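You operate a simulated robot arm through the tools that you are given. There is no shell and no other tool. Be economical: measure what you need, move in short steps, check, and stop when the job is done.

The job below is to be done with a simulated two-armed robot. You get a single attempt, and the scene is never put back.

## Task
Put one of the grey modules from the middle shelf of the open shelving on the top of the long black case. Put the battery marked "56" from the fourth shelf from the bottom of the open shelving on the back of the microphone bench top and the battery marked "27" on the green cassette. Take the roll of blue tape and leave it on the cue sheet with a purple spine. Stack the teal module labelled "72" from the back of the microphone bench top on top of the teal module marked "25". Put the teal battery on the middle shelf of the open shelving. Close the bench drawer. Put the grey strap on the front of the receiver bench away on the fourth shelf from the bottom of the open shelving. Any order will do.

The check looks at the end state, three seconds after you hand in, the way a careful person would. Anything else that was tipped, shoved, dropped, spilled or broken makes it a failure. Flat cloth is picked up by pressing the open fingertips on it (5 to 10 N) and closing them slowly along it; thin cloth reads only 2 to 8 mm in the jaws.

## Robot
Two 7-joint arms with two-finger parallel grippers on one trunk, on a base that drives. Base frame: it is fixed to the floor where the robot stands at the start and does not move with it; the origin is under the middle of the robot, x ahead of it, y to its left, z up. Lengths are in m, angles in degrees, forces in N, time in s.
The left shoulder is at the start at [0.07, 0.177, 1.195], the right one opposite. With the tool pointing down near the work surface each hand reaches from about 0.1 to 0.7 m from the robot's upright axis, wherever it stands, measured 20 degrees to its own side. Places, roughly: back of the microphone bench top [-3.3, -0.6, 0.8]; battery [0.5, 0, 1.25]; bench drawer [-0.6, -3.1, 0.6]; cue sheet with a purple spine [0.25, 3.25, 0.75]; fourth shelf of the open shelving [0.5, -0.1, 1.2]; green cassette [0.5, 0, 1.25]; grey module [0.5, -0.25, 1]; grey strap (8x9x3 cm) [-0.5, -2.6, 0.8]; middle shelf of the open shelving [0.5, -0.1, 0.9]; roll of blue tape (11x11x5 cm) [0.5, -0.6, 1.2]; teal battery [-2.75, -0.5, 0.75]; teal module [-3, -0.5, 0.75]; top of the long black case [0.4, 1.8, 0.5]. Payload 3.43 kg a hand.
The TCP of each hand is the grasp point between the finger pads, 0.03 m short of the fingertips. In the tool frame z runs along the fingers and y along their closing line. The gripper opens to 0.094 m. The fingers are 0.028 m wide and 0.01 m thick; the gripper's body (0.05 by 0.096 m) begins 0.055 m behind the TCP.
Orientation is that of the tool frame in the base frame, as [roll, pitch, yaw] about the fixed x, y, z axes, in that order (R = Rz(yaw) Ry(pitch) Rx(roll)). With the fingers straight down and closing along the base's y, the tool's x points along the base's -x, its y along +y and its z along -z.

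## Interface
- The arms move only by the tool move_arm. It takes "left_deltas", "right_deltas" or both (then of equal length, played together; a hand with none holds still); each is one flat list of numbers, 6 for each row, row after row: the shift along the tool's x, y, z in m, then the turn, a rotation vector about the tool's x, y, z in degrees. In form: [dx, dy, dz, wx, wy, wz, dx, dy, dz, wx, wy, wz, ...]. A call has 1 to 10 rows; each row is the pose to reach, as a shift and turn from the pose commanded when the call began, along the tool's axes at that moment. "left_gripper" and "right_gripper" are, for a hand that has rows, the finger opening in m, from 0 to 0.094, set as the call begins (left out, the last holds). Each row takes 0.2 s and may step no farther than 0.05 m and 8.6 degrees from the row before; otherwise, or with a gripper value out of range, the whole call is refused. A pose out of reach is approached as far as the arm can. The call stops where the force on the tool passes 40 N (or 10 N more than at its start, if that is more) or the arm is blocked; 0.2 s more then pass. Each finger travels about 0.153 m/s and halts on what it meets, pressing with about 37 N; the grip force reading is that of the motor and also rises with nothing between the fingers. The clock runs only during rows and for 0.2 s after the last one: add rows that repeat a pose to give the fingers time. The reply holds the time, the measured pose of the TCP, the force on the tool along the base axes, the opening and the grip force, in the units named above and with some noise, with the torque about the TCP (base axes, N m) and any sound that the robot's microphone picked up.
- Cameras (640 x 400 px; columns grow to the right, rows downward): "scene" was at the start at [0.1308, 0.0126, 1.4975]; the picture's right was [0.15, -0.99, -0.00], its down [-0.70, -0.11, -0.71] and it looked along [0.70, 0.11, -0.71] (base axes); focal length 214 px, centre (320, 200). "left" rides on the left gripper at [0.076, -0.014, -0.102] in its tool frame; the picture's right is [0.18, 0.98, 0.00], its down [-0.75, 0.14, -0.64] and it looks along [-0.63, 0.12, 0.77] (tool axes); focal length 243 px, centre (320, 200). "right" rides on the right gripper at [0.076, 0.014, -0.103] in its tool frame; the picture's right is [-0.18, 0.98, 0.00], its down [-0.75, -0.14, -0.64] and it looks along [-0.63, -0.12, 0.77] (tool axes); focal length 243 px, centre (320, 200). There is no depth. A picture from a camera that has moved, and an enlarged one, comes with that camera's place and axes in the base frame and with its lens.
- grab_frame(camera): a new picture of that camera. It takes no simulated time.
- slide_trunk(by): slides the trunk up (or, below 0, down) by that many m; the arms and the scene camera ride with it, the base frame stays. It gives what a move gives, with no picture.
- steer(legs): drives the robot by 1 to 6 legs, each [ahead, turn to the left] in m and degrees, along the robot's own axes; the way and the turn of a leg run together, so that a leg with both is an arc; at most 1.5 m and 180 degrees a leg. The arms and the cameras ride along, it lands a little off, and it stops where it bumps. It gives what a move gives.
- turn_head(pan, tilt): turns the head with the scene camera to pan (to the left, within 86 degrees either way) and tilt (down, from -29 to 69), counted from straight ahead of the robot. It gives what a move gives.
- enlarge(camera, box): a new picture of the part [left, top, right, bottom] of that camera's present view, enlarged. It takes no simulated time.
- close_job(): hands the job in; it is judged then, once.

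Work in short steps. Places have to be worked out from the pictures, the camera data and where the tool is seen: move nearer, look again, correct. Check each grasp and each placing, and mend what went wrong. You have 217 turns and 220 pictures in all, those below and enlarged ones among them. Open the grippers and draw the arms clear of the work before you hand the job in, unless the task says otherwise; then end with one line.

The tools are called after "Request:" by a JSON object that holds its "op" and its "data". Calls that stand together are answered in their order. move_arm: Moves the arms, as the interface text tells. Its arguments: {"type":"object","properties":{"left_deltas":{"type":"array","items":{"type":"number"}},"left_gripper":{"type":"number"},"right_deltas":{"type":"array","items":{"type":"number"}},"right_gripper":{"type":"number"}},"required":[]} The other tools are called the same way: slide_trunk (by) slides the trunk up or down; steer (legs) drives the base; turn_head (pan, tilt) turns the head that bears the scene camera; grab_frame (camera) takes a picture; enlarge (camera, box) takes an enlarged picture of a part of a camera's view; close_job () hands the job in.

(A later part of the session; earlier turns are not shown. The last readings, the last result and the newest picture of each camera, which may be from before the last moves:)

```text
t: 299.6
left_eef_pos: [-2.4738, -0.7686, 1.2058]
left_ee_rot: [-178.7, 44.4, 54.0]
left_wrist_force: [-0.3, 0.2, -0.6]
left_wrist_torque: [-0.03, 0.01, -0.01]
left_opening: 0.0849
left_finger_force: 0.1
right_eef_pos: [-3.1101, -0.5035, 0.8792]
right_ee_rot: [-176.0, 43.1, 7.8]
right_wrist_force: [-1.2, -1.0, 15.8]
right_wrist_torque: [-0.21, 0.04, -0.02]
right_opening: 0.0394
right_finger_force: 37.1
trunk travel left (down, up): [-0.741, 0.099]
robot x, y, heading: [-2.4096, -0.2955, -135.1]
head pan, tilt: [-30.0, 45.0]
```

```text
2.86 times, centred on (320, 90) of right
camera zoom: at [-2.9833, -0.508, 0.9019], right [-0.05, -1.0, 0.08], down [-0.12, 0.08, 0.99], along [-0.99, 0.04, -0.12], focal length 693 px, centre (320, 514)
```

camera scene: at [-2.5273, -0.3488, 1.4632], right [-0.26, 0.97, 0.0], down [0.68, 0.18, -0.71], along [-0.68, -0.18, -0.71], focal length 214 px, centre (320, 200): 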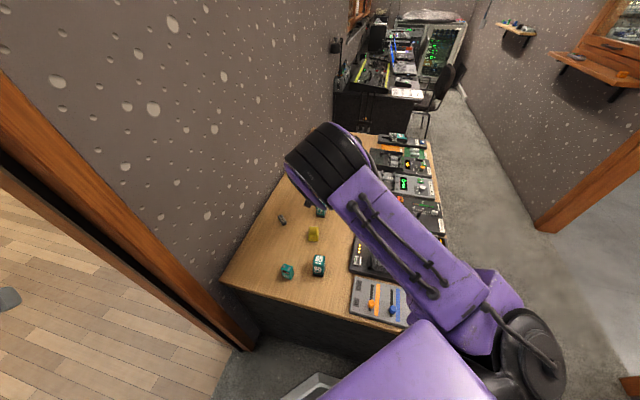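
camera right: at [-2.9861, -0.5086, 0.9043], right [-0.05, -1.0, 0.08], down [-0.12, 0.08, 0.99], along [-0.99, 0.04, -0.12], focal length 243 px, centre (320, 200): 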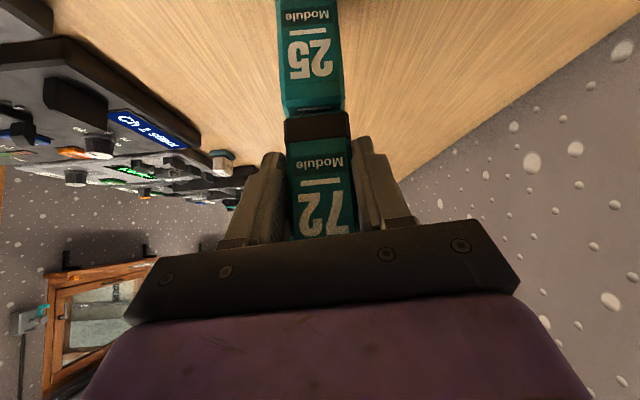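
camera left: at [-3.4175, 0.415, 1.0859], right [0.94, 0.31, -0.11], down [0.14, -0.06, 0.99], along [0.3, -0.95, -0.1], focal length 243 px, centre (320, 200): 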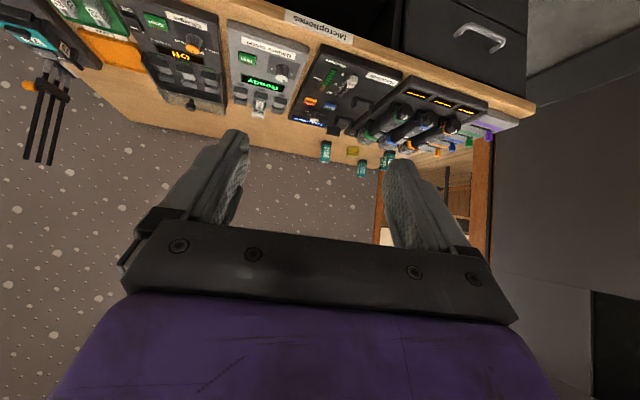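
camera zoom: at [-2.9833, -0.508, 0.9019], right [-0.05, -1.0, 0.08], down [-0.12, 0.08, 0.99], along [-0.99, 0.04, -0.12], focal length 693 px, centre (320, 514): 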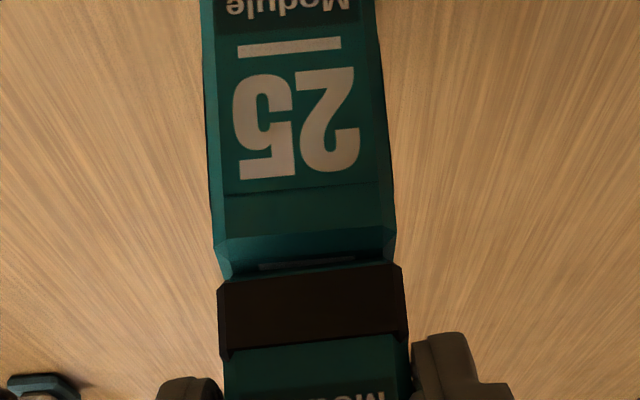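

In contact, but 72 sits ~1 cm too far west. Lift slightly, shift 9 mm east, lower again.

Request:
{"op": "move_arm", "data": {"right_deltas": [-0.0048, -0.0003, -0.0051, 0, 0, 0, 0.0018, -0.0003, -0.0113, 0, 0, 0, 0.0018, -0.0003, -0.0113, 0, 0, 0]}}

Request:
{"op": "enlarge", "data": {"camera": "right", "box": [240, 20, 400, 160]}}

```text
t: 300.4
left_eef_pos: [-2.4775, -0.7682, 1.2041]
left_ee_rot: [-178.7, 44.1, 53.8]
left_wrist_force: [-0.5, 0.4, 0.9]
left_wrist_torque: [0.01, -0.03, -0.02]
left_opening: 0.0848
left_finger_force: 0.0
right_eef_pos: [-3.1031, -0.5022, 0.8843]
right_ee_rot: [-175.9, 42.8, 7.8]
right_wrist_force: [-0.8, -0.9, -1.1]
right_wrist_torque: [0.02, 0.0, -0.01]
right_opening: 0.0398
right_finger_force: 37.0
trunk travel left (down, up): [-0.741, 0.099]
robot x, y, heading: [-2.4135, -0.2912, -135.0]
head pan, tilt: [-30.0, 45.0]
```

```text
2.86 times, centred on (320, 90) of right
camera zoom: at [-2.9758, -0.5078, 0.9066], right [-0.05, -1.0, 0.07], down [-0.12, 0.08, 0.99], along [-0.99, 0.04, -0.12], focal length 693 px, centre (320, 514)
```

zoom: 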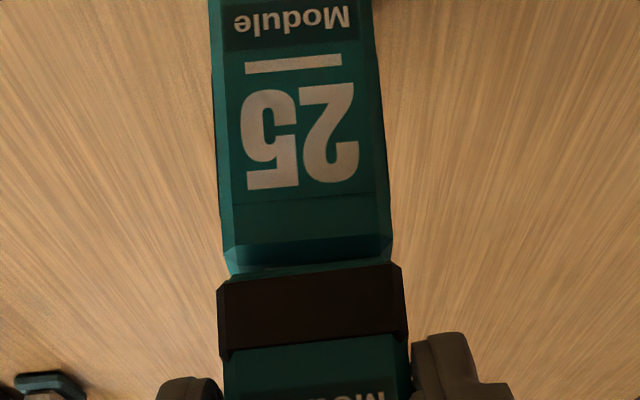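

Now well aligned. Lower to contact, ease and release.

Request:
{"op": "move_arm", "data": {"right_deltas": [0.0017, 0, 0.0018, 0, 0, 0, 0.0034, 0, 0.0037, 0, 0, 0, 0.0041, 0, 0.0044, 0, 0, 0]}}

Request:
{"op": "enlarge", "data": {"camera": "right", "box": [240, 20, 400, 160]}}

```text
t: 301.1
left_eef_pos: [-2.4764, -0.7679, 1.205]
left_ee_rot: [-178.7, 44.2, 53.9]
left_wrist_force: [0.2, 0.3, -0.6]
left_wrist_torque: [0.0, 0.02, 0.01]
left_opening: 0.0852
left_finger_force: 0.1
right_eef_pos: [-3.1018, -0.5029, 0.8791]
right_ee_rot: [-176.1, 43.0, 7.9]
right_wrist_force: [-0.7, -0.4, 1.5]
right_wrist_torque: [-0.06, 0.03, -0.02]
right_opening: 0.0394
right_finger_force: 36.9
trunk travel left (down, up): [-0.741, 0.099]
robot x, y, heading: [-2.4113, -0.294, -135.3]
head pan, tilt: [-30.0, 45.0]
```

```text
2.86 times, centred on (320, 90) of right
camera zoom: at [-2.976, -0.5078, 0.9017], right [-0.05, -1.0, 0.08], down [-0.12, 0.08, 0.99], along [-0.99, 0.04, -0.12], focal length 693 px, centre (320, 514)
```

zoom: 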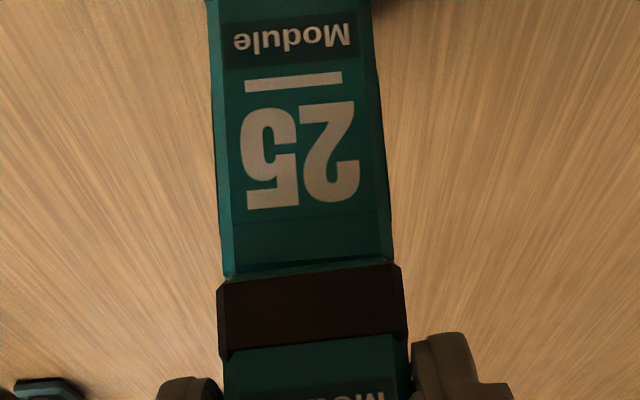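

Just touching and flush. Open the fingers.

Request:
{"op": "move_arm", "data": {"right_deltas": [0.0005, 0, 0.0005, 0, 0, 0, 0.0005, 0, 0.0005, 0, 0, 0], "right_gripper": 0.07}}

Request:
{"op": "grab_frame", "data": {"camera": "right"}}

```text
t: 301.8
left_eef_pos: [-2.4768, -0.7684, 1.206]
left_ee_rot: [-178.6, 44.2, 54.0]
left_wrist_force: [-0.4, -0.1, -0.3]
left_wrist_torque: [-0.02, -0.02, 0.03]
left_opening: 0.0853
left_finger_force: 0.1
right_eef_pos: [-3.1023, -0.5018, 0.8782]
right_ee_rot: [-175.9, 43.1, 7.8]
right_wrist_force: [-0.8, -0.3, -1.0]
right_wrist_torque: [-0.01, -0.02, 0.01]
right_opening: 0.07
right_finger_force: 0.1
trunk travel left (down, up): [-0.741, 0.099]
robot x, y, heading: [-2.4091, -0.2935, -135.1]
head pan, tilt: [-30.0, 45.0]
```

```text
79 pictures are left
camera right: at [-2.9753, -0.5071, 0.9005], right [-0.05, -1.0, 0.07], down [-0.12, 0.08, 0.99], along [-0.99, 0.04, -0.12], focal length 243 px, centre (320, 200)
```

right: 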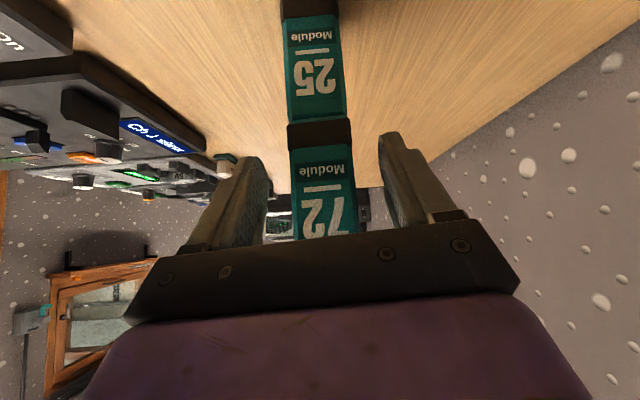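

Stacked neatly. Withdraw along the tool axis, then retract and untwist the right hand.

Request:
{"op": "move_arm", "data": {"right_deltas": [0, 0, -0.035, 0, 0, 0, 0, 0, -0.075, 0, 0, 0, 0, 0, -0.12, 0, 0, 0, 0.0034, -0.0306, -0.1584, -3.8, -0.3, -4.1, 0.0068, -0.0612, -0.1969, -7.6, -0.6, -8.1, 0.0103, -0.0919, -0.2353, -11.4, -0.9, -12.2, 0.0137, -0.1226, -0.2737, -15.2, -1.1, -16.3, 0.0171, -0.1532, -0.3121, -19, -1.4, -20.4, 0.0206, -0.1839, -0.3506, -22.8, -1.7, -24.4, 0.024, -0.2145, -0.389, -26.6, -2, -28.5]}}

Request:
{"op": "turn_head", "data": {"pan": -5, "tilt": 50}}

Request:
{"op": "grab_frame", "data": {"camera": "scene"}}

```text
t: 302.7
left_eef_pos: [-2.4773, -0.768, 1.2053]
left_ee_rot: [-178.7, 44.1, 54.0]
left_wrist_force: [0.7, -0.9, 0.4]
left_wrist_torque: [0.0, 0.01, 0.0]
left_opening: 0.0852
left_finger_force: 0.0
right_eef_pos: [-2.9726, -0.4293, 0.866]
right_ee_rot: [-167.4, 30.3, 13.9]
right_wrist_force: [-1.2, -0.2, 0.6]
right_wrist_torque: [0.01, -0.01, -0.02]
right_opening: 0.0699
right_finger_force: 0.0
trunk travel left (down, up): [-0.741, 0.099]
robot x, y, heading: [-2.4081, -0.2928, -134.9]
head pan, tilt: [-30.0, 45.0]
stopped in row 4 (right hand): the arm was blocked; the commanded pose is now the measured one
```

```text
t: 303.6
left_eef_pos: [-2.4767, -0.7672, 1.2042]
left_ee_rot: [-178.6, 44.2, 53.9]
left_wrist_force: [0.0, -0.2, -0.5]
left_wrist_torque: [0.01, -0.02, -0.01]
left_opening: 0.0849
left_finger_force: 0.0
right_eef_pos: [-2.9727, -0.4312, 0.8678]
right_ee_rot: [-167.5, 30.4, 14.0]
right_wrist_force: [0.7, 0.6, 0.1]
right_wrist_torque: [-0.02, -0.02, -0.01]
right_opening: 0.07
right_finger_force: 0.0
trunk travel left (down, up): [-0.741, 0.099]
robot x, y, heading: [-2.4141, -0.295, -135.0]
head pan, tilt: [-5.0, 50.0]
```

```text
78 pictures are left
camera scene: at [-2.5054, -0.3784, 1.4564], right [-0.64, 0.77, 0.0], down [0.59, 0.49, -0.64], along [-0.49, -0.41, -0.77], focal length 214 px, centre (320, 200)
```

scene: 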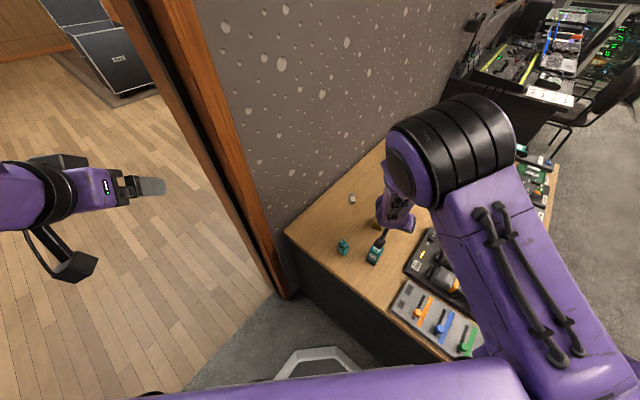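

The arm stalled mid-retract. Check its view, and raise the trunk to gain clearance.

Request:
{"op": "slide_trunk", "data": {"by": 0.09}}

Request:
{"op": "grab_frame", "data": {"camera": "right"}}

```text
t: 304.9
left_eef_pos: [-2.4761, -0.7686, 1.2938]
left_ee_rot: [-178.7, 44.2, 54.0]
left_wrist_force: [-0.6, 0.0, -0.2]
left_wrist_torque: [0.02, 0.01, -0.03]
left_opening: 0.0848
left_finger_force: 0.0
right_eef_pos: [-2.9734, -0.4315, 0.956]
right_ee_rot: [-167.4, 30.3, 14.1]
right_wrist_force: [-0.2, 0.4, 0.6]
right_wrist_torque: [-0.03, 0.0, -0.04]
right_opening: 0.0698
right_finger_force: 0.0
trunk travel left (down, up): [-0.831, 0.009]
robot x, y, heading: [-2.4102, -0.2962, -135.2]
head pan, tilt: [-5.0, 50.0]
```

```text
77 pictures are left
camera right: at [-2.8525, -0.4391, 1.0027], right [-0.03, -1.0, -0.09], down [-0.31, -0.08, 0.95], along [-0.95, 0.05, -0.31], focal length 243 px, centre (320, 200)
```

right: 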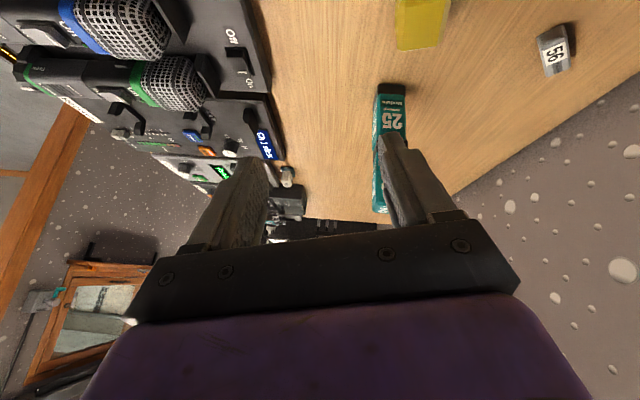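

The stack stands intact. Rotate the hand back toward the robot's heading in place.

Request:
{"op": "move_arm", "data": {"right_deltas": [0, 0, 0, -3.1, -1.2, -5.2, 0, 0, 0, -6.2, -2.3, -10.4, 0, 0, 0, -9.4, -3.5, -15.7, 0, 0, 0, -12.5, -4.6, -20.9, 0, 0, 0, -15.6, -5.8, -26.1]}}

Request:
{"op": "grab_frame", "data": {"camera": "scene"}}

```text
t: 306.1
left_eef_pos: [-2.4776, -0.768, 1.2963]
left_ee_rot: [-178.7, 44.2, 53.9]
left_wrist_force: [-1.0, -0.7, 0.3]
left_wrist_torque: [-0.02, 0.01, 0.01]
left_opening: 0.0848
left_finger_force: 0.1
right_eef_pos: [-2.9725, -0.4322, 0.9571]
right_ee_rot: [-167.2, 30.4, 45.7]
right_wrist_force: [0.2, -1.5, -0.4]
right_wrist_torque: [-0.04, 0.04, -0.03]
right_opening: 0.07
right_finger_force: 0.0
trunk travel left (down, up): [-0.831, 0.009]
robot x, y, heading: [-2.4132, -0.2916, -135.3]
head pan, tilt: [-5.0, 50.0]
```

```text
76 pictures are left
camera scene: at [-2.5062, -0.3771, 1.5464], right [-0.64, 0.77, 0.0], down [0.59, 0.49, -0.64], along [-0.49, -0.41, -0.77], focal length 214 px, centre (320, 200)
```

scene: 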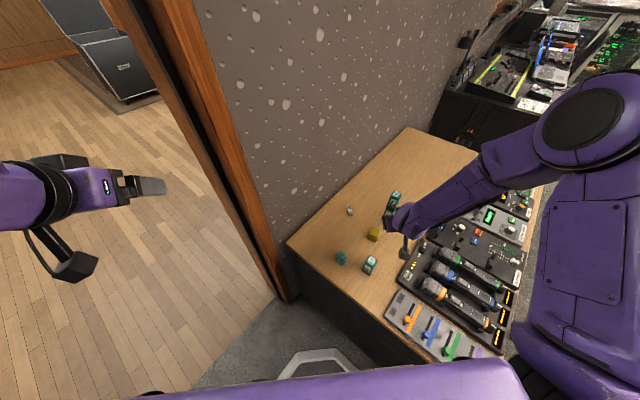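

Freed. Retract up toward the robot with the orientation squared up.

Request:
{"op": "move_arm", "data": {"right_deltas": [0.0124, -0.0102, -0.0374, -1.8, -2.1, 0, 0.0249, -0.0204, -0.0749, -3.7, -4.2, 0, 0.0373, -0.0306, -0.1123, -5.5, -6.3, 0, 0.0497, -0.0407, -0.1497, -7.3, -8.3, 0, 0.0621, -0.0509, -0.1871, -9.1, -10.4, 0, 0.0746, -0.0611, -0.2246, -11, -12.5, 0, 0.087, -0.0713, -0.262, -12.8, -14.6, 0]}}

Request:
{"op": "enlarge", "data": {"camera": "scene", "box": [280, 160, 440, 300]}}

```text
t: 307.6
left_eef_pos: [-2.4788, -0.7662, 1.2952]
left_ee_rot: [-178.9, 44.1, 53.8]
left_wrist_force: [-0.4, -1.0, -0.2]
left_wrist_torque: [0.0, 0.03, 0.01]
left_opening: 0.0851
left_finger_force: 0.1
right_eef_pos: [-2.9524, -0.3729, 1.0625]
right_ee_rot: [-179.0, 44.8, 47.5]
right_wrist_force: [0.0, -0.1, 1.1]
right_wrist_torque: [-0.02, 0.04, -0.02]
right_opening: 0.07
right_finger_force: 0.1
right hand out of reach, approached as far as the arm can: row 3, 4, 5, 6, 7
trunk travel left (down, up): [-0.831, 0.009]
robot x, y, heading: [-2.4139, -0.295, -135.2]
head pan, tilt: [-5.0, 50.0]
```

```text
2.86 times, centred on (360, 230) of scene
camera zoom: at [-2.5074, -0.3761, 1.5464], right [-0.64, 0.77, 0.0], down [0.59, 0.49, -0.64], along [-0.49, -0.41, -0.77], focal length 613 px, centre (206, 114)
```

zoom: 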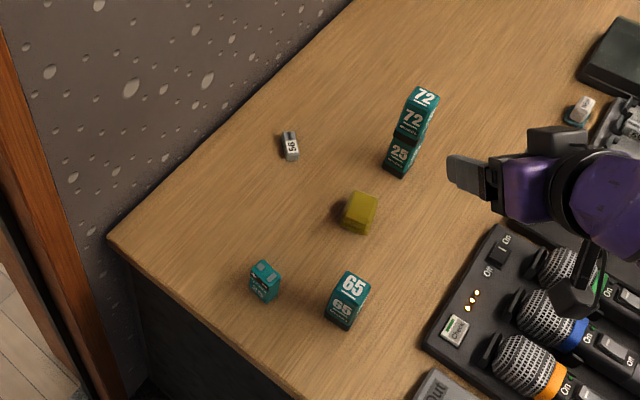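

All intact; the stack is done. Now turn the robot right 35° so the left arm can take the Cellwick battery straight on.

Request:
{"op": "steer", "data": {"legs": [[0, -35]]}}

Request:
{"op": "slide_trunk", "data": {"by": -0.2}}

Request:
{"op": "turn_head", "data": {"pan": 15, "tilt": 50}}

Request:
{"op": "grab_frame", "data": {"camera": "scene"}}

Request:
{"op": "grab_frame", "data": {"camera": "left"}}

```text
t: 309.7
left_eef_pos: [-2.736, -0.6453, 1.2946]
left_ee_rot: [-178.8, 44.2, 19.0]
left_wrist_force: [0.2, 0.5, 0.5]
left_wrist_torque: [0.01, 0.03, 0.01]
left_opening: 0.0851
left_finger_force: 0.1
right_eef_pos: [-2.8998, -0.0527, 1.0646]
right_ee_rot: [-178.6, 44.8, 12.8]
right_wrist_force: [0.4, 0.2, -0.8]
right_wrist_torque: [-0.01, 0.01, -0.03]
right_opening: 0.0698
right_finger_force: 0.1
trunk travel left (down, up): [-0.831, 0.009]
robot x, y, heading: [-2.4153, -0.2964, -169.8]
head pan, tilt: [-5.0, 50.0]
```

```text
t: 311.9
left_eef_pos: [-2.7353, -0.6448, 1.0946]
left_ee_rot: [-178.8, 44.2, 19.1]
left_wrist_force: [-0.6, 0.7, -0.4]
left_wrist_torque: [0.0, 0.0, 0.0]
left_opening: 0.0849
left_finger_force: 0.1
right_eef_pos: [-2.9011, -0.0514, 0.8642]
right_ee_rot: [-178.7, 44.7, 13.0]
right_wrist_force: [0.6, 0.2, -0.1]
right_wrist_torque: [0.01, 0.04, 0.03]
right_opening: 0.0702
right_finger_force: 0.0
trunk travel left (down, up): [-0.631, 0.209]
robot x, y, heading: [-2.4095, -0.2938, -170.1]
head pan, tilt: [-5.0, 50.0]
```

```text
t: 312.7
left_eef_pos: [-2.7365, -0.6451, 1.0939]
left_ee_rot: [-178.7, 44.2, 19.1]
left_wrist_force: [0.3, 0.7, -0.1]
left_wrist_torque: [0.01, 0.03, -0.02]
left_opening: 0.0851
left_finger_force: 0.0
right_eef_pos: [-2.901, -0.0516, 0.8644]
right_ee_rot: [-178.7, 44.8, 12.8]
right_wrist_force: [0.0, 1.2, -0.9]
right_wrist_torque: [-0.02, -0.01, -0.01]
right_opening: 0.07
right_finger_force: 0.1
trunk travel left (down, up): [-0.631, 0.209]
robot x, y, heading: [-2.4091, -0.2968, -170.1]
head pan, tilt: [15.0, 50.0]
```

```text
74 pictures are left
camera scene: at [-2.53, -0.3347, 1.3464], right [-0.42, 0.91, 0.0], down [0.69, 0.32, -0.64], along [-0.58, -0.27, -0.77], focal length 214 px, centre (320, 200)
```

scene: 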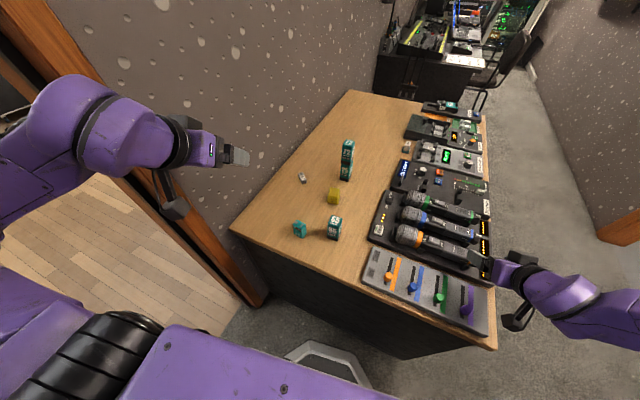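

```text
73 pictures are left
camera left: at [-2.6207, -0.5909, 1.1145], right [0.43, -0.89, -0.14], down [-0.04, -0.18, 0.98], along [-0.9, -0.42, -0.11], focal length 243 px, centre (320, 200)
```

left: 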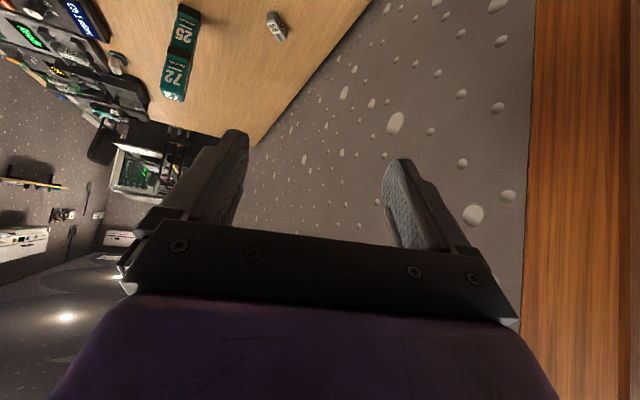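

Bring the left hand to a hover just east of the battery, yawing −11° to match it.

Request:
{"op": "move_arm", "data": {"left_deltas": [0.029, -0.0194, 0.0262, 1.3, 0, 1.3, 0.058, -0.0388, 0.0523, 2.6, 0, 2.6, 0.087, -0.0582, 0.0785, 3.9, 0, 4, 0.116, -0.0776, 0.1047, 5.1, 0, 5.3, 0.145, -0.097, 0.1308, 6.4, 0, 6.6, 0.174, -0.1164, 0.157, 7.7, 0, 7.9], "left_gripper": 0.07}}

Request:
{"op": "grab_frame", "data": {"camera": "left"}}

Request:
{"op": "enlarge", "data": {"camera": "scene", "box": [230, 160, 390, 280]}}

```text
t: 314.1
left_eef_pos: [-2.81, -0.5142, 0.8478]
left_ee_rot: [-178.6, 44.2, 8.0]
left_wrist_force: [0.3, 0.2, -0.5]
left_wrist_torque: [0.02, -0.02, -0.01]
left_opening: 0.0703
left_finger_force: 0.2
left hand out of reach, approached as far as the arm can: row 1, 2, 3, 4, 5, 6
right_eef_pos: [-2.9017, -0.0517, 0.8638]
right_ee_rot: [-178.7, 44.7, 12.9]
right_wrist_force: [-0.8, -0.7, -0.9]
right_wrist_torque: [0.0, 0.04, 0.02]
right_opening: 0.0702
right_finger_force: 0.1
trunk travel left (down, up): [-0.631, 0.209]
robot x, y, heading: [-2.4105, -0.2961, -170.0]
head pan, tilt: [15.0, 50.0]
```

```text
72 pictures are left
camera left: at [-2.6862, -0.4822, 0.868], right [0.25, -0.96, -0.14], down [-0.07, -0.17, 0.98], along [-0.97, -0.24, -0.11], focal length 243 px, centre (320, 200)
```

left: 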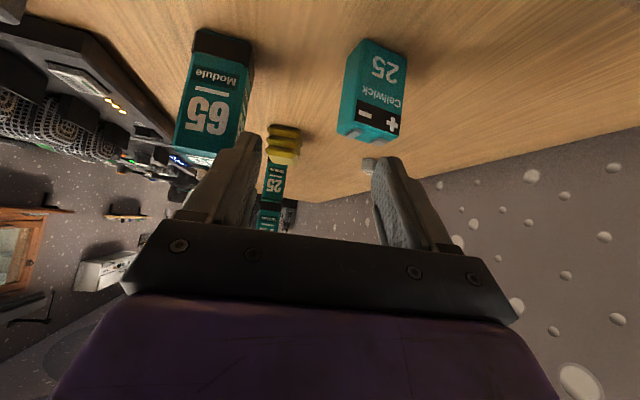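

```text
3.33 times, centred on (310, 220) of scene
camera zoom: at [-2.531, -0.3344, 1.3464], right [-0.42, 0.91, 0.0], down [0.69, 0.32, -0.64], along [-0.58, -0.27, -0.77], focal length 715 px, centre (353, 133)
```

zoom: 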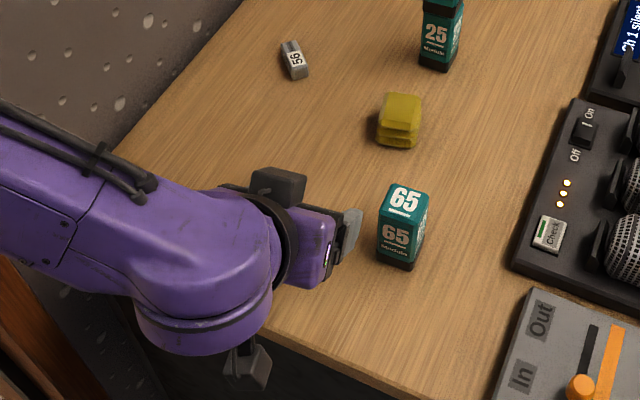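

The hand stopped a bit further in than commanded (too-close pose). Battery's near face is at (−2.818,−0.5435). Command the reachable spot right in front/above it.

Request:
{"op": "move_arm", "data": {"left_deltas": [-0.0142, 0.0032, 0.0222, 0, 0, 0, -0.0285, 0.0064, 0.0444, 0, 0, 0]}}

Request:
{"op": "grab_frame", "data": {"camera": "left"}}

```text
t: 314.7
left_eef_pos: [-2.8616, -0.5283, 0.8362]
left_ee_rot: [-178.8, 44.3, 8.1]
left_wrist_force: [0.3, -1.4, -0.1]
left_wrist_torque: [-0.02, 0.0, -0.03]
left_opening: 0.07
left_finger_force: 0.0
right_eef_pos: [-2.9003, -0.051, 0.864]
right_ee_rot: [-178.6, 44.9, 12.8]
right_wrist_force: [0.8, 0.4, -0.3]
right_wrist_torque: [0.03, 0.04, -0.01]
right_opening: 0.0702
right_finger_force: 0.0
trunk travel left (down, up): [-0.631, 0.209]
robot x, y, heading: [-2.4109, -0.289, -170.1]
head pan, tilt: [15.0, 50.0]
```

```text
70 pictures are left
camera left: at [-2.7377, -0.4964, 0.8569], right [0.25, -0.96, -0.14], down [-0.07, -0.17, 0.98], along [-0.96, -0.24, -0.11], focal length 243 px, centre (320, 200)
```

left: 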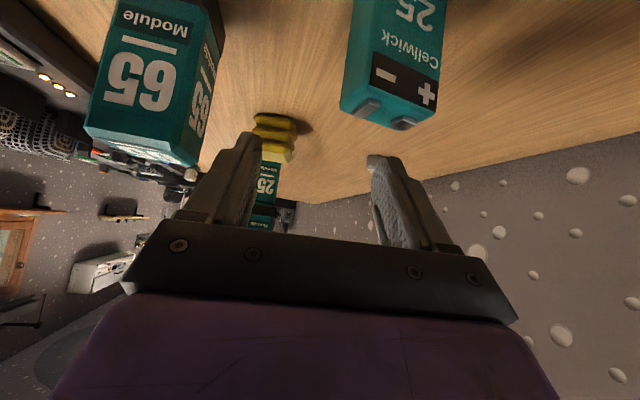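

Now back 3.9 cm and 1.5 cm south at this height to straddle the battery, checking before descent.

Request:
{"op": "move_arm", "data": {"left_deltas": [0.0129, 0.0102, -0.0125, 0, 0, 0, 0.0258, 0.0204, -0.0251, 0, 0, 0]}}

Request:
{"op": "grab_frame", "data": {"camera": "left"}}

```text
t: 315.3
left_eef_pos: [-2.8214, -0.5454, 0.8383]
left_ee_rot: [-178.7, 44.3, 8.1]
left_wrist_force: [0.3, 0.3, -0.1]
left_wrist_torque: [-0.01, -0.03, 0.01]
left_opening: 0.0697
left_finger_force: 0.1
right_eef_pos: [-2.9005, -0.0511, 0.8649]
right_ee_rot: [-178.6, 44.9, 12.8]
right_wrist_force: [-0.3, 0.0, -0.5]
right_wrist_torque: [0.01, 0.01, 0.0]
right_opening: 0.0701
right_finger_force: 0.0
trunk travel left (down, up): [-0.631, 0.209]
robot x, y, heading: [-2.4121, -0.2918, -169.9]
head pan, tilt: [15.0, 50.0]
```

```text
69 pictures are left
camera left: at [-2.698, -0.5138, 0.8578], right [0.25, -0.96, -0.14], down [-0.07, -0.17, 0.98], along [-0.96, -0.24, -0.11], focal length 243 px, centre (320, 200)
```

left: 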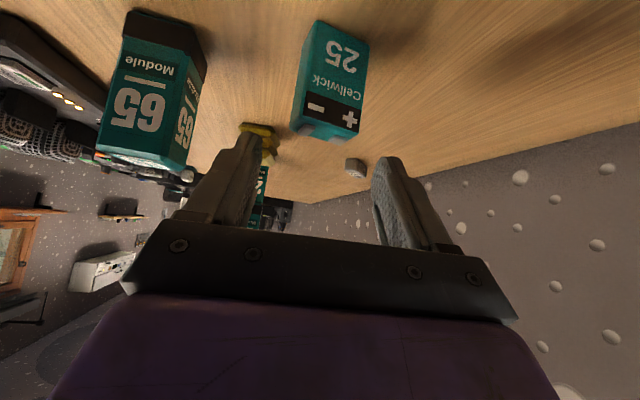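

Centred. Descend 4.7 cm and close.

Request:
{"op": "move_arm", "data": {"left_deltas": [0.016, 0.001, 0.0165, 0, 0, 0, 0.0325, 0.002, 0.0335, 0, 0, 0]}}

Request:
{"op": "grab_frame", "data": {"camera": "left"}}

Request:
{"op": "move_arm", "data": {"left_deltas": [0, 0, 0, 0, 0, 0, 0, 0, 0, 0, 0, 0, 0, 0, 0, 0, 0, 0], "left_gripper": 0.01}}

Request:
{"op": "grab_frame", "data": {"camera": "left"}}

```text
t: 315.9
left_eef_pos: [-2.8218, -0.5444, 0.7918]
left_ee_rot: [-178.7, 44.3, 8.0]
left_wrist_force: [0.3, 0.7, -0.3]
left_wrist_torque: [0.01, 0.03, -0.02]
left_opening: 0.0699
left_finger_force: 0.0
right_eef_pos: [-2.9002, -0.0517, 0.8634]
right_ee_rot: [-178.6, 44.8, 12.8]
right_wrist_force: [0.1, 0.2, 0.1]
right_wrist_torque: [-0.01, 0.01, 0.0]
right_opening: 0.0698
right_finger_force: 0.1
trunk travel left (down, up): [-0.631, 0.209]
robot x, y, heading: [-2.4134, -0.2942, -169.7]
head pan, tilt: [15.0, 50.0]
```

```text
68 pictures are left
camera left: at [-2.6987, -0.515, 0.8119], right [0.25, -0.96, -0.14], down [-0.07, -0.17, 0.98], along [-0.97, -0.24, -0.11], focal length 243 px, centre (320, 200)
```

left: 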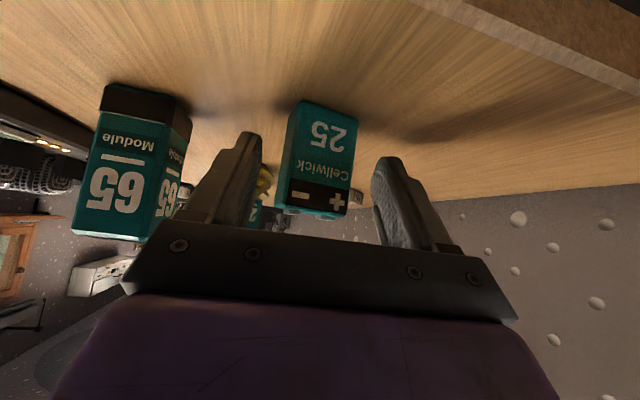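

```text
t: 316.7
left_eef_pos: [-2.8219, -0.5456, 0.7938]
left_ee_rot: [-178.7, 44.4, 8.0]
left_wrist_force: [0.4, -0.1, 1.6]
left_wrist_torque: [0.03, -0.05, 0.01]
left_opening: 0.0406
left_finger_force: 37.1
right_eef_pos: [-2.9, -0.0518, 0.8642]
right_ee_rot: [-178.6, 44.8, 12.9]
right_wrist_force: [-0.6, 0.2, 0.8]
right_wrist_torque: [0.01, 0.0, 0.01]
right_opening: 0.07
right_finger_force: 0.0
trunk travel left (down, up): [-0.631, 0.209]
robot x, y, heading: [-2.4108, -0.2946, -170.0]
head pan, tilt: [15.0, 50.0]
```

```text
67 pictures are left
camera left: at [-2.6984, -0.515, 0.8122], right [0.25, -0.96, -0.14], down [-0.07, -0.17, 0.98], along [-0.97, -0.24, -0.11], focal length 243 px, centre (320, 200)
```

left: 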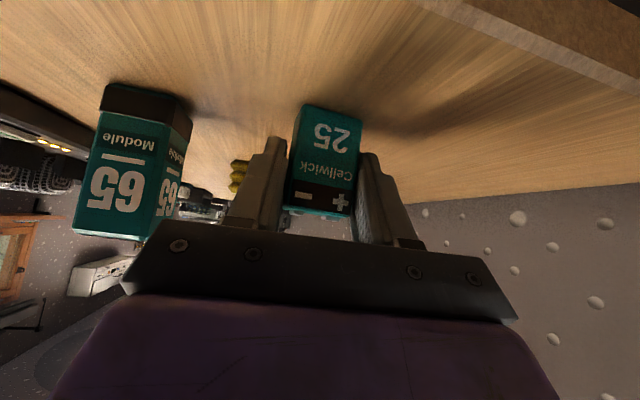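

Gripped. Lift using the trunk (straight up 0.2 m).

Request:
{"op": "slide_trunk", "data": {"by": 0.2}}

Request:
{"op": "grab_frame", "data": {"camera": "left"}}

Request:
{"op": "turn_head", "data": {"pan": 0, "tilt": 50}}

Request:
{"op": "grab_frame", "data": {"camera": "scene"}}

```text
t: 318.9
left_eef_pos: [-2.8228, -0.5468, 0.9928]
left_ee_rot: [-178.7, 44.3, 8.0]
left_wrist_force: [-0.6, -0.9, -0.6]
left_wrist_torque: [-0.01, -0.02, 0.03]
left_opening: 0.0403
left_finger_force: 36.9
right_eef_pos: [-2.9007, -0.0531, 1.0639]
right_ee_rot: [-178.7, 44.8, 12.9]
right_wrist_force: [-0.4, -1.3, -1.1]
right_wrist_torque: [0.01, -0.01, 0.01]
right_opening: 0.07
right_finger_force: 0.0
trunk travel left (down, up): [-0.831, 0.009]
robot x, y, heading: [-2.4073, -0.2962, -170.1]
head pan, tilt: [15.0, 50.0]
```

```text
66 pictures are left
camera left: at [-2.6987, -0.5151, 1.012], right [0.25, -0.96, -0.14], down [-0.07, -0.17, 0.98], along [-0.96, -0.24, -0.11], focal length 243 px, centre (320, 200)
```

left: 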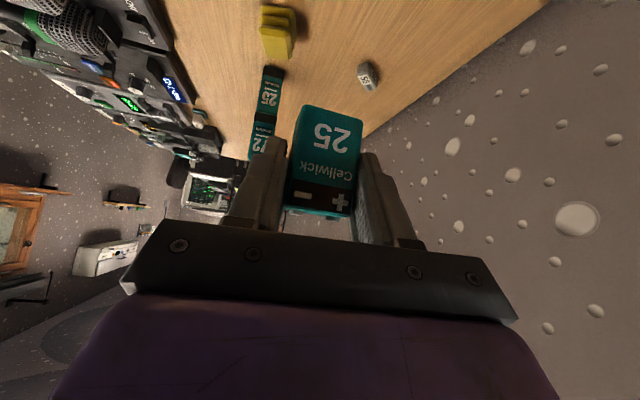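

```text
t: 319.6
left_eef_pos: [-2.823, -0.5464, 0.9927]
left_ee_rot: [-178.7, 44.4, 7.8]
left_wrist_force: [0.2, 1.0, -1.2]
left_wrist_torque: [0.0, -0.04, 0.01]
left_opening: 0.0404
left_finger_force: 37.6
right_eef_pos: [-2.901, -0.0515, 1.0637]
right_ee_rot: [-178.7, 44.8, 12.8]
right_wrist_force: [0.5, -0.1, -0.8]
right_wrist_torque: [0.01, 0.01, 0.02]
right_opening: 0.0701
right_finger_force: 0.1
trunk travel left (down, up): [-0.831, 0.009]
robot x, y, heading: [-2.4115, -0.2937, -170.0]
head pan, tilt: [0.0, 50.0]
```

```text
65 pictures are left
camera scene: at [-2.5362, -0.3157, 1.5464], right [-0.18, 0.98, 0.0], down [0.75, 0.13, -0.64], along [-0.63, -0.11, -0.77], focal length 214 px, centre (320, 200)
```

scene: 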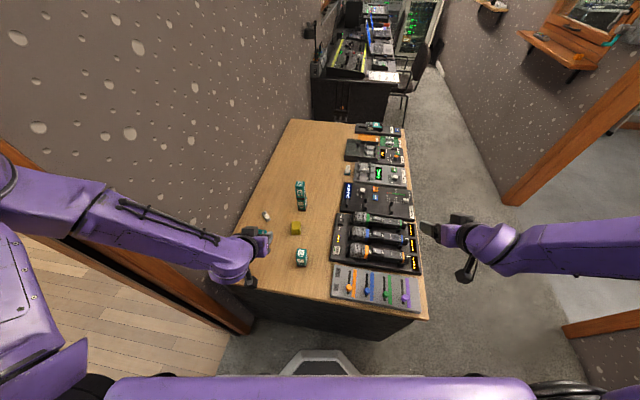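

Battery held. Next: leave through the south opening toward the receiver bench. First bring the right hand inward, then turn south.

Request:
{"op": "move_arm", "data": {"right_deltas": [0, 0.045, 0, 0, 0, 0, 0, 0.09, 0, 0, 0, 0, 0, 0.135, 0, 0, 0, 0, 0, 0.17, 0, 0, 0, 0]}}

Request:
{"op": "steer", "data": {"legs": [[0, 80]]}}

Request:
{"op": "turn_head", "data": {"pan": 0, "tilt": 35}}

Request:
{"op": "grab_frame", "data": {"camera": "scene"}}

```text
t: 320.6
left_eef_pos: [-2.8222, -0.5458, 0.992]
left_ee_rot: [-178.6, 44.3, 8.1]
left_wrist_force: [-0.1, 0.2, -0.4]
left_wrist_torque: [0.03, 0.01, 0.01]
left_opening: 0.0402
left_finger_force: 37.3
right_eef_pos: [-2.8661, -0.2191, 1.0636]
right_ee_rot: [-178.8, 44.6, 12.8]
right_wrist_force: [-0.6, -0.1, 0.6]
right_wrist_torque: [-0.02, 0.02, 0.03]
right_opening: 0.0699
right_finger_force: 0.1
right hand out of reach, approached as far as the arm can: row 1, 2, 3
trunk travel left (down, up): [-0.831, 0.009]
robot x, y, heading: [-2.4131, -0.2947, -169.8]
head pan, tilt: [0.0, 50.0]
```

```text
t: 324.4
left_eef_pos: [-2.251, -0.7493, 0.9929]
left_ee_rot: [-178.7, 44.3, 85.8]
left_wrist_force: [-0.5, -0.2, -0.9]
left_wrist_torque: [0.01, 0.0, 0.04]
left_opening: 0.0396
left_finger_force: 36.8
right_eef_pos: [-2.5801, -0.7229, 1.0634]
right_ee_rot: [-178.7, 44.8, 90.6]
right_wrist_force: [-0.1, -0.3, 0.0]
right_wrist_torque: [0.01, 0.0, 0.0]
right_opening: 0.0701
right_finger_force: 0.0
trunk travel left (down, up): [-0.831, 0.009]
robot x, y, heading: [-2.4102, -0.2962, -92.1]
head pan, tilt: [0.0, 50.0]
```

```text
t: 325.2
left_eef_pos: [-2.2503, -0.7495, 0.9925]
left_ee_rot: [-178.7, 44.2, 85.8]
left_wrist_force: [-0.8, 0.2, -1.1]
left_wrist_torque: [0.03, 0.01, 0.01]
left_opening: 0.0398
left_finger_force: 36.7
right_eef_pos: [-2.5815, -0.7223, 1.0626]
right_ee_rot: [-178.8, 44.8, 90.6]
right_wrist_force: [0.2, 0.0, 0.1]
right_wrist_torque: [-0.01, 0.01, -0.02]
right_opening: 0.0701
right_finger_force: 0.1
trunk travel left (down, up): [-0.831, 0.009]
robot x, y, heading: [-2.4127, -0.2888, -92.1]
head pan, tilt: [0.0, 35.0]
```

```text
64 pictures are left
camera scene: at [-2.4158, -0.4316, 1.5681], right [-1.0, 0.04, 0.0], down [0.02, 0.57, -0.82], along [-0.03, -0.82, -0.57], focal length 214 px, centre (320, 200)
```

scene: 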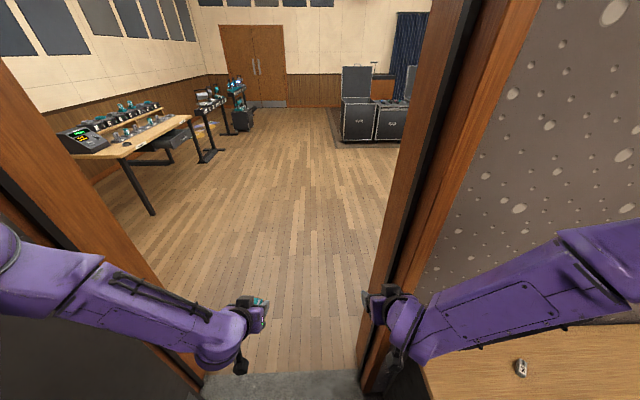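

Opening: x≈−2.67…−1.76. Stretch both arms forward through it to narrow the elbows.

Request:
{"op": "move_arm", "data": {"left_deltas": [-0.0345, -0.005, 0.0218, 0, 0, 0, -0.069, -0.01, 0.0437, 0, 0, 0, -0.1035, -0.015, 0.0655, 0, 0, 0, -0.138, -0.02, 0.0873, 0, 0, 0, -0.1725, -0.025, 0.1092, 0, 0, 0, -0.207, -0.03, 0.131, 0, 0, 0], "right_deltas": [-0.0283, 0.003, 0.0305, 0, 0, 0, -0.0567, 0.006, 0.061, 0, 0, 0, -0.085, 0.01, 0.0915, 0, 0, 0, -0.1133, 0.013, 0.122, 0, 0, 0, -0.1417, 0.016, 0.1525, 0, 0, 0, -0.17, 0.02, 0.183, 0, 0, 0]}}

Request:
{"op": "steer", "data": {"legs": [[-0.1, 0], [0, 18], [0.55, 0], [0, -14], [0.5, 0]]}}

Request:
{"op": "grab_frame", "data": {"camera": "scene"}}

```text
t: 326.6
left_eef_pos: [-2.2996, -0.9868, 1.0412]
left_ee_rot: [-178.5, 44.2, 85.9]
left_wrist_force: [-0.5, -1.0, -0.9]
left_wrist_torque: [0.03, 0.0, 0.02]
left_opening: 0.0398
left_finger_force: 37.3
right_eef_pos: [-2.5621, -0.9778, 1.0505]
right_ee_rot: [-178.6, 44.7, 90.6]
right_wrist_force: [-0.4, 0.2, -0.1]
right_wrist_torque: [0.04, 0.01, -0.01]
right_opening: 0.0698
right_finger_force: 0.1
trunk travel left (down, up): [-0.831, 0.009]
robot x, y, heading: [-2.4119, -0.297, -92.4]
head pan, tilt: [0.0, 35.0]
```

```text
t: 334.9
left_eef_pos: [-2.1018, -1.9126, 1.0418]
left_ee_rot: [-178.7, 44.4, 88.9]
left_wrist_force: [0.4, 0.5, 0.0]
left_wrist_torque: [-0.01, 0.01, 0.0]
left_opening: 0.0392
left_finger_force: 37.4
right_eef_pos: [-2.3658, -1.9179, 1.0529]
right_ee_rot: [-178.7, 44.8, 93.6]
right_wrist_force: [-0.2, 0.8, 1.1]
right_wrist_torque: [0.02, 0.03, 0.0]
right_opening: 0.07
right_finger_force: 0.0
trunk travel left (down, up): [-0.831, 0.009]
robot x, y, heading: [-2.2536, -1.2285, -89.0]
head pan, tilt: [0.0, 35.0]
```

```text
63 pictures are left
camera scene: at [-2.2497, -1.3667, 1.5683], right [-1.0, -0.02, 0.0], down [-0.01, 0.57, -0.82], along [0.01, -0.82, -0.57], focal length 214 px, centre (320, 200)
```

scene: 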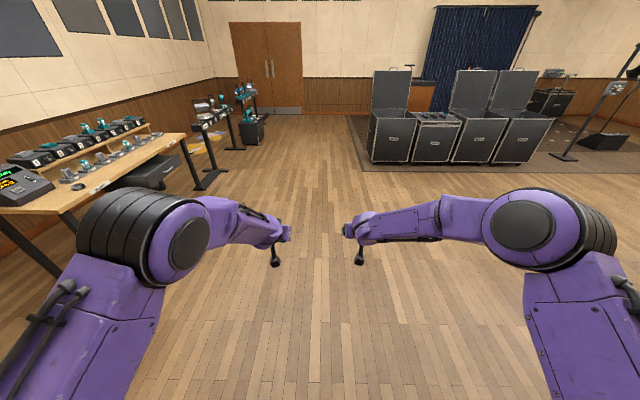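

In the live room; the receiver bench stands along the east wall (front x≈−0.7, y −2.4…−3.8). Drive in front of it, facing east.

Request:
{"op": "steer", "data": {"legs": [[1.5, 0], [0, 89], [0.5, 0]]}}

Request:
{"op": "grab_frame", "data": {"camera": "scene"}}

```text
t: 348.8
left_eef_pos: [-1.0469, -2.6791, 1.0421]
left_ee_rot: [-178.6, 44.4, 176.0]
left_wrist_force: [-0.1, 0.1, -0.9]
left_wrist_torque: [-0.02, 0.07, 0.04]
left_opening: 0.0392
left_finger_force: 36.4
right_eef_pos: [-1.0547, -2.9426, 1.0533]
right_ee_rot: [-178.7, 44.8, -179.2]
right_wrist_force: [-0.4, 0.0, -0.3]
right_wrist_torque: [0.0, -0.03, 0.02]
right_opening: 0.0701
right_finger_force: 0.1
trunk travel left (down, up): [-0.831, 0.009]
robot x, y, heading: [-1.737, -2.7933, -2.0]
head pan, tilt: [0.0, 35.0]
```

```text
62 pictures are left
camera scene: at [-1.599, -2.7969, 1.5683], right [-0.03, -1.0, 0.0], down [-0.57, 0.02, -0.82], along [0.82, -0.03, -0.57], focal length 214 px, centre (320, 200)
```

scene: 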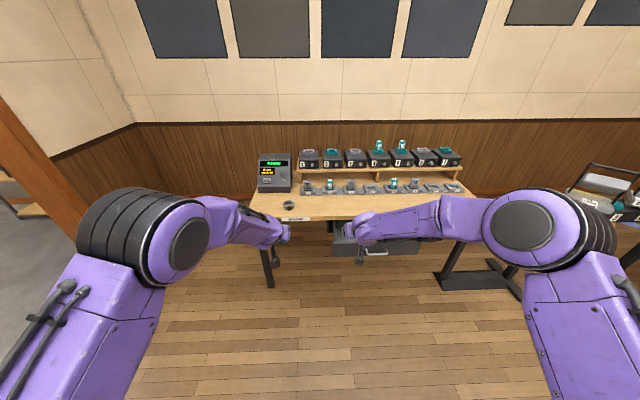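

The strap and the open drawer are visible. Zoom.

Request:
{"op": "enlarge", "data": {"camera": "scene", "box": [240, 140, 480, 290]}}

```text
2.67 times, centred on (360, 215) of scene
camera zoom: at [-1.599, -2.7969, 1.5683], right [-0.03, -1.0, 0.0], down [-0.57, 0.02, -0.82], along [0.82, -0.03, -0.57], focal length 572 px, centre (213, 160)
```

zoom: 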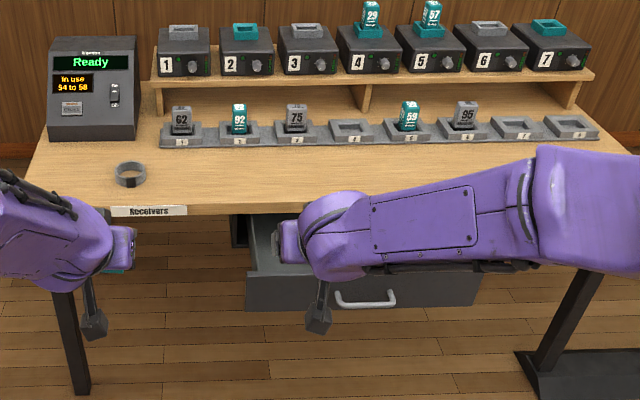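

Strap at ≈(−0.52,−2.64); drawer front at x≈−0.72, y≈−3.17, z≈0.57. First retract the hands, lower the trunk and move closer to push the drawer with the right hand.

Request:
{"op": "move_arm", "data": {"left_deltas": [0.0286, 0.0171, -0.0279, 0, 0, 0, 0.0571, 0.0343, -0.0557, 0, 0, 0, 0.0857, 0.0514, -0.0836, 0, 0, 0, 0.1143, 0.0686, -0.1114, 0, 0, 0, 0.1429, 0.0857, -0.1393, 0, 0, 0, 0.1714, 0.1029, -0.1671, 0, 0, 0, 0.2, 0.12, -0.195, 0, 0, 0], "right_deltas": [0.0253, -0.0286, -0.0253, 0, 0, 0, 0.0506, -0.0571, -0.0506, 0, 0, 0, 0.0759, -0.0857, -0.0759, 0, 0, 0, 0.1011, -0.1143, -0.1011, 0, 0, 0, 0.1264, -0.1429, -0.1264, 0, 0, 0, 0.1517, -0.1714, -0.1517, 0, 0, 0, 0.177, -0.2, -0.177, 0, 0, 0], "right_gripper": 0.0}}

Request:
{"op": "slide_trunk", "data": {"by": -0.35}}

Request:
{"op": "steer", "data": {"legs": [[0.35, 0]]}}

Request:
{"op": "turn_head", "data": {"pan": -15, "tilt": 35}}

Request:
{"op": "grab_frame", "data": {"camera": "scene"}}

Request:
{"op": "grab_frame", "data": {"camera": "right"}}

```text
t: 350.4
left_eef_pos: [-1.2893, -2.5258, 1.0319]
left_ee_rot: [-178.2, 44.4, 176.5]
left_wrist_force: [0.3, 1.0, -2.2]
left_wrist_torque: [-0.06, 0.02, -0.05]
left_opening: 0.0394
left_finger_force: 36.6
left hand out of reach, approached as far as the arm can: row 7
right_eef_pos: [-1.3069, -3.1341, 1.0585]
right_ee_rot: [-178.3, 44.8, -179.0]
right_wrist_force: [0.0, 0.5, 0.7]
right_wrist_torque: [-0.01, 0.01, -0.06]
right_opening: 0.0
right_finger_force: 32.8
trunk travel left (down, up): [-0.831, 0.009]
robot x, y, heading: [-1.7387, -2.7933, -1.9]
head pan, tilt: [0.0, 35.0]
```

```text
t: 353.9
left_eef_pos: [-1.2887, -2.5314, 0.6828]
left_ee_rot: [-178.6, 44.2, 175.9]
left_wrist_force: [0.8, 0.0, -1.0]
left_wrist_torque: [0.03, 0.01, 0.0]
left_opening: 0.0394
left_finger_force: 36.9
right_eef_pos: [-1.3064, -3.1394, 0.7045]
right_ee_rot: [-178.7, 44.8, -179.1]
right_wrist_force: [0.3, 0.2, 0.2]
right_wrist_torque: [0.01, -0.02, 0.01]
right_opening: 0.0
right_finger_force: 32.5
trunk travel left (down, up): [-0.481, 0.359]
robot x, y, heading: [-1.737, -2.789, -1.8]
head pan, tilt: [0.0, 35.0]
```

```text
t: 356.1
left_eef_pos: [-0.9322, -2.5454, 0.6824]
left_ee_rot: [-178.7, 44.3, 175.9]
left_wrist_force: [0.4, 0.2, -0.3]
left_wrist_torque: [0.0, -0.01, 0.02]
left_opening: 0.039
left_finger_force: 37.6
right_eef_pos: [-0.9527, -3.1529, 0.7053]
right_ee_rot: [-178.7, 44.7, -179.5]
right_wrist_force: [-0.2, -0.7, -0.2]
right_wrist_torque: [-0.02, -0.03, 0.0]
right_opening: 0.0
right_finger_force: 32.9
trunk travel left (down, up): [-0.481, 0.359]
robot x, y, heading: [-1.3824, -2.8083, -2.0]
head pan, tilt: [0.0, 35.0]
```

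```text
t: 356.9
left_eef_pos: [-0.9342, -2.5449, 0.6821]
left_ee_rot: [-178.7, 44.3, 176.0]
left_wrist_force: [0.3, 0.2, -0.9]
left_wrist_torque: [-0.01, 0.02, -0.04]
left_opening: 0.0391
left_finger_force: 36.9
right_eef_pos: [-0.9519, -3.1528, 0.7069]
right_ee_rot: [-178.6, 44.8, -179.4]
right_wrist_force: [1.0, -0.1, -0.5]
right_wrist_torque: [0.04, -0.02, 0.03]
right_opening: 0.0
right_finger_force: 33.0
trunk travel left (down, up): [-0.481, 0.359]
robot x, y, heading: [-1.3844, -2.8044, -2.1]
head pan, tilt: [-15.0, 35.0]
```

```text
60 pictures are left
camera scene: at [-1.2477, -2.8327, 1.2181], right [-0.29, -0.96, 0.0], down [-0.55, 0.17, -0.82], along [0.78, -0.24, -0.57], focal length 214 px, centre (320, 200)
```

scene: 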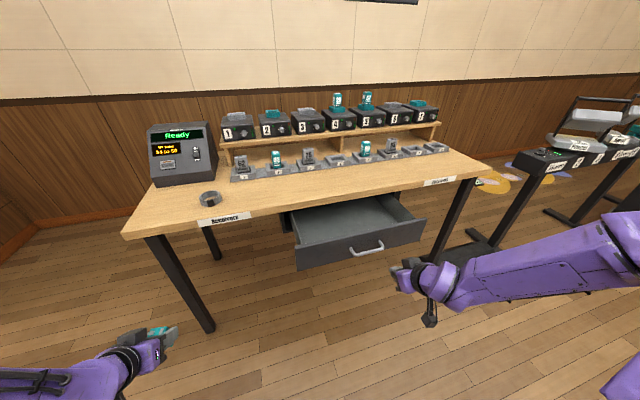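

```text
59 pictures are left
camera right: at [-1.0787, -3.1382, 0.7255], right [0.14, 0.98, 0.11], down [0.08, -0.13, 0.99], along [0.99, -0.13, -0.1], focal length 243 px, centre (320, 200)
```

right: 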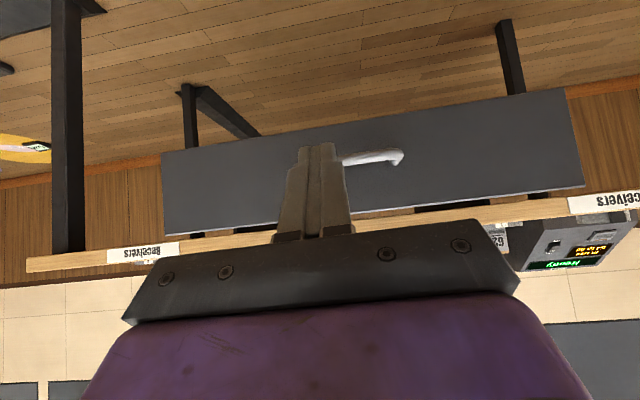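

Drawer panel at x≈−0.79, z≈0.60–0.71, handle at y≈−3.12. Move 0.12 closer, then place closed right fingertips before the panel just right of the handle.

Request:
{"op": "move_arm", "data": {"right_deltas": [0.03, -0.03, -0.02, 0, 0, 0, 0.065, -0.06, -0.035, 0, 0, 0]}}

Request:
{"op": "steer", "data": {"legs": [[0.12, 0]]}}

Request:
{"op": "grab_frame", "data": {"camera": "right"}}

```text
t: 357.5
left_eef_pos: [-0.933, -2.5446, 0.6823]
left_ee_rot: [-178.6, 44.3, 175.9]
left_wrist_force: [-0.3, -0.5, -0.9]
left_wrist_torque: [0.01, 0.0, 0.01]
left_opening: 0.0395
left_finger_force: 37.5
right_eef_pos: [-0.968, -3.1676, 0.6698]
right_ee_rot: [-178.5, 44.7, -179.4]
right_wrist_force: [0.5, -0.4, -0.4]
right_wrist_torque: [0.01, 0.0, -0.03]
right_opening: 0.0001
right_finger_force: 32.7
right hand out of reach, approached as far as the arm can: row 1, 2
trunk travel left (down, up): [-0.481, 0.359]
robot x, y, heading: [-1.3822, -2.8027, -2.1]
head pan, tilt: [-15.0, 35.0]
```

```text
t: 358.7
left_eef_pos: [-0.8143, -2.5523, 0.6819]
left_ee_rot: [-178.6, 44.2, 175.5]
left_wrist_force: [0.0, -0.2, -0.8]
left_wrist_torque: [0.0, 0.02, -0.01]
left_opening: 0.0392
left_finger_force: 36.9
right_eef_pos: [-0.8541, -3.1751, 0.6704]
right_ee_rot: [-178.6, 44.7, -179.7]
right_wrist_force: [-0.3, -0.2, 0.6]
right_wrist_torque: [-0.01, -0.02, 0.01]
right_opening: 0.0
right_finger_force: 33.0
trunk travel left (down, up): [-0.481, 0.359]
robot x, y, heading: [-1.2654, -2.809, -2.3]
head pan, tilt: [-15.0, 35.0]
```

```text
58 pictures are left
camera right: at [-0.9799, -3.159, 0.6895], right [0.14, 0.98, 0.11], down [0.08, -0.12, 0.99], along [0.99, -0.13, -0.1], focal length 243 px, centre (320, 200)
```

right: 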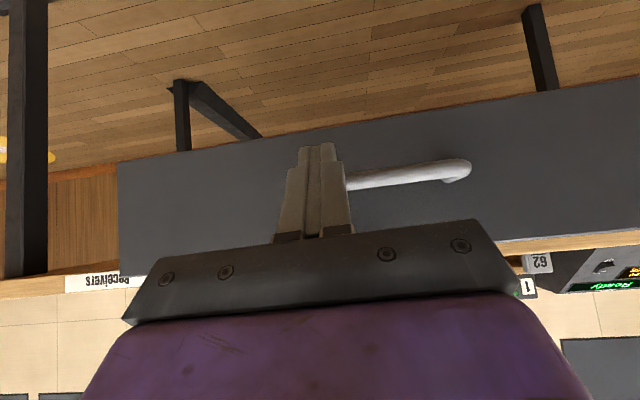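

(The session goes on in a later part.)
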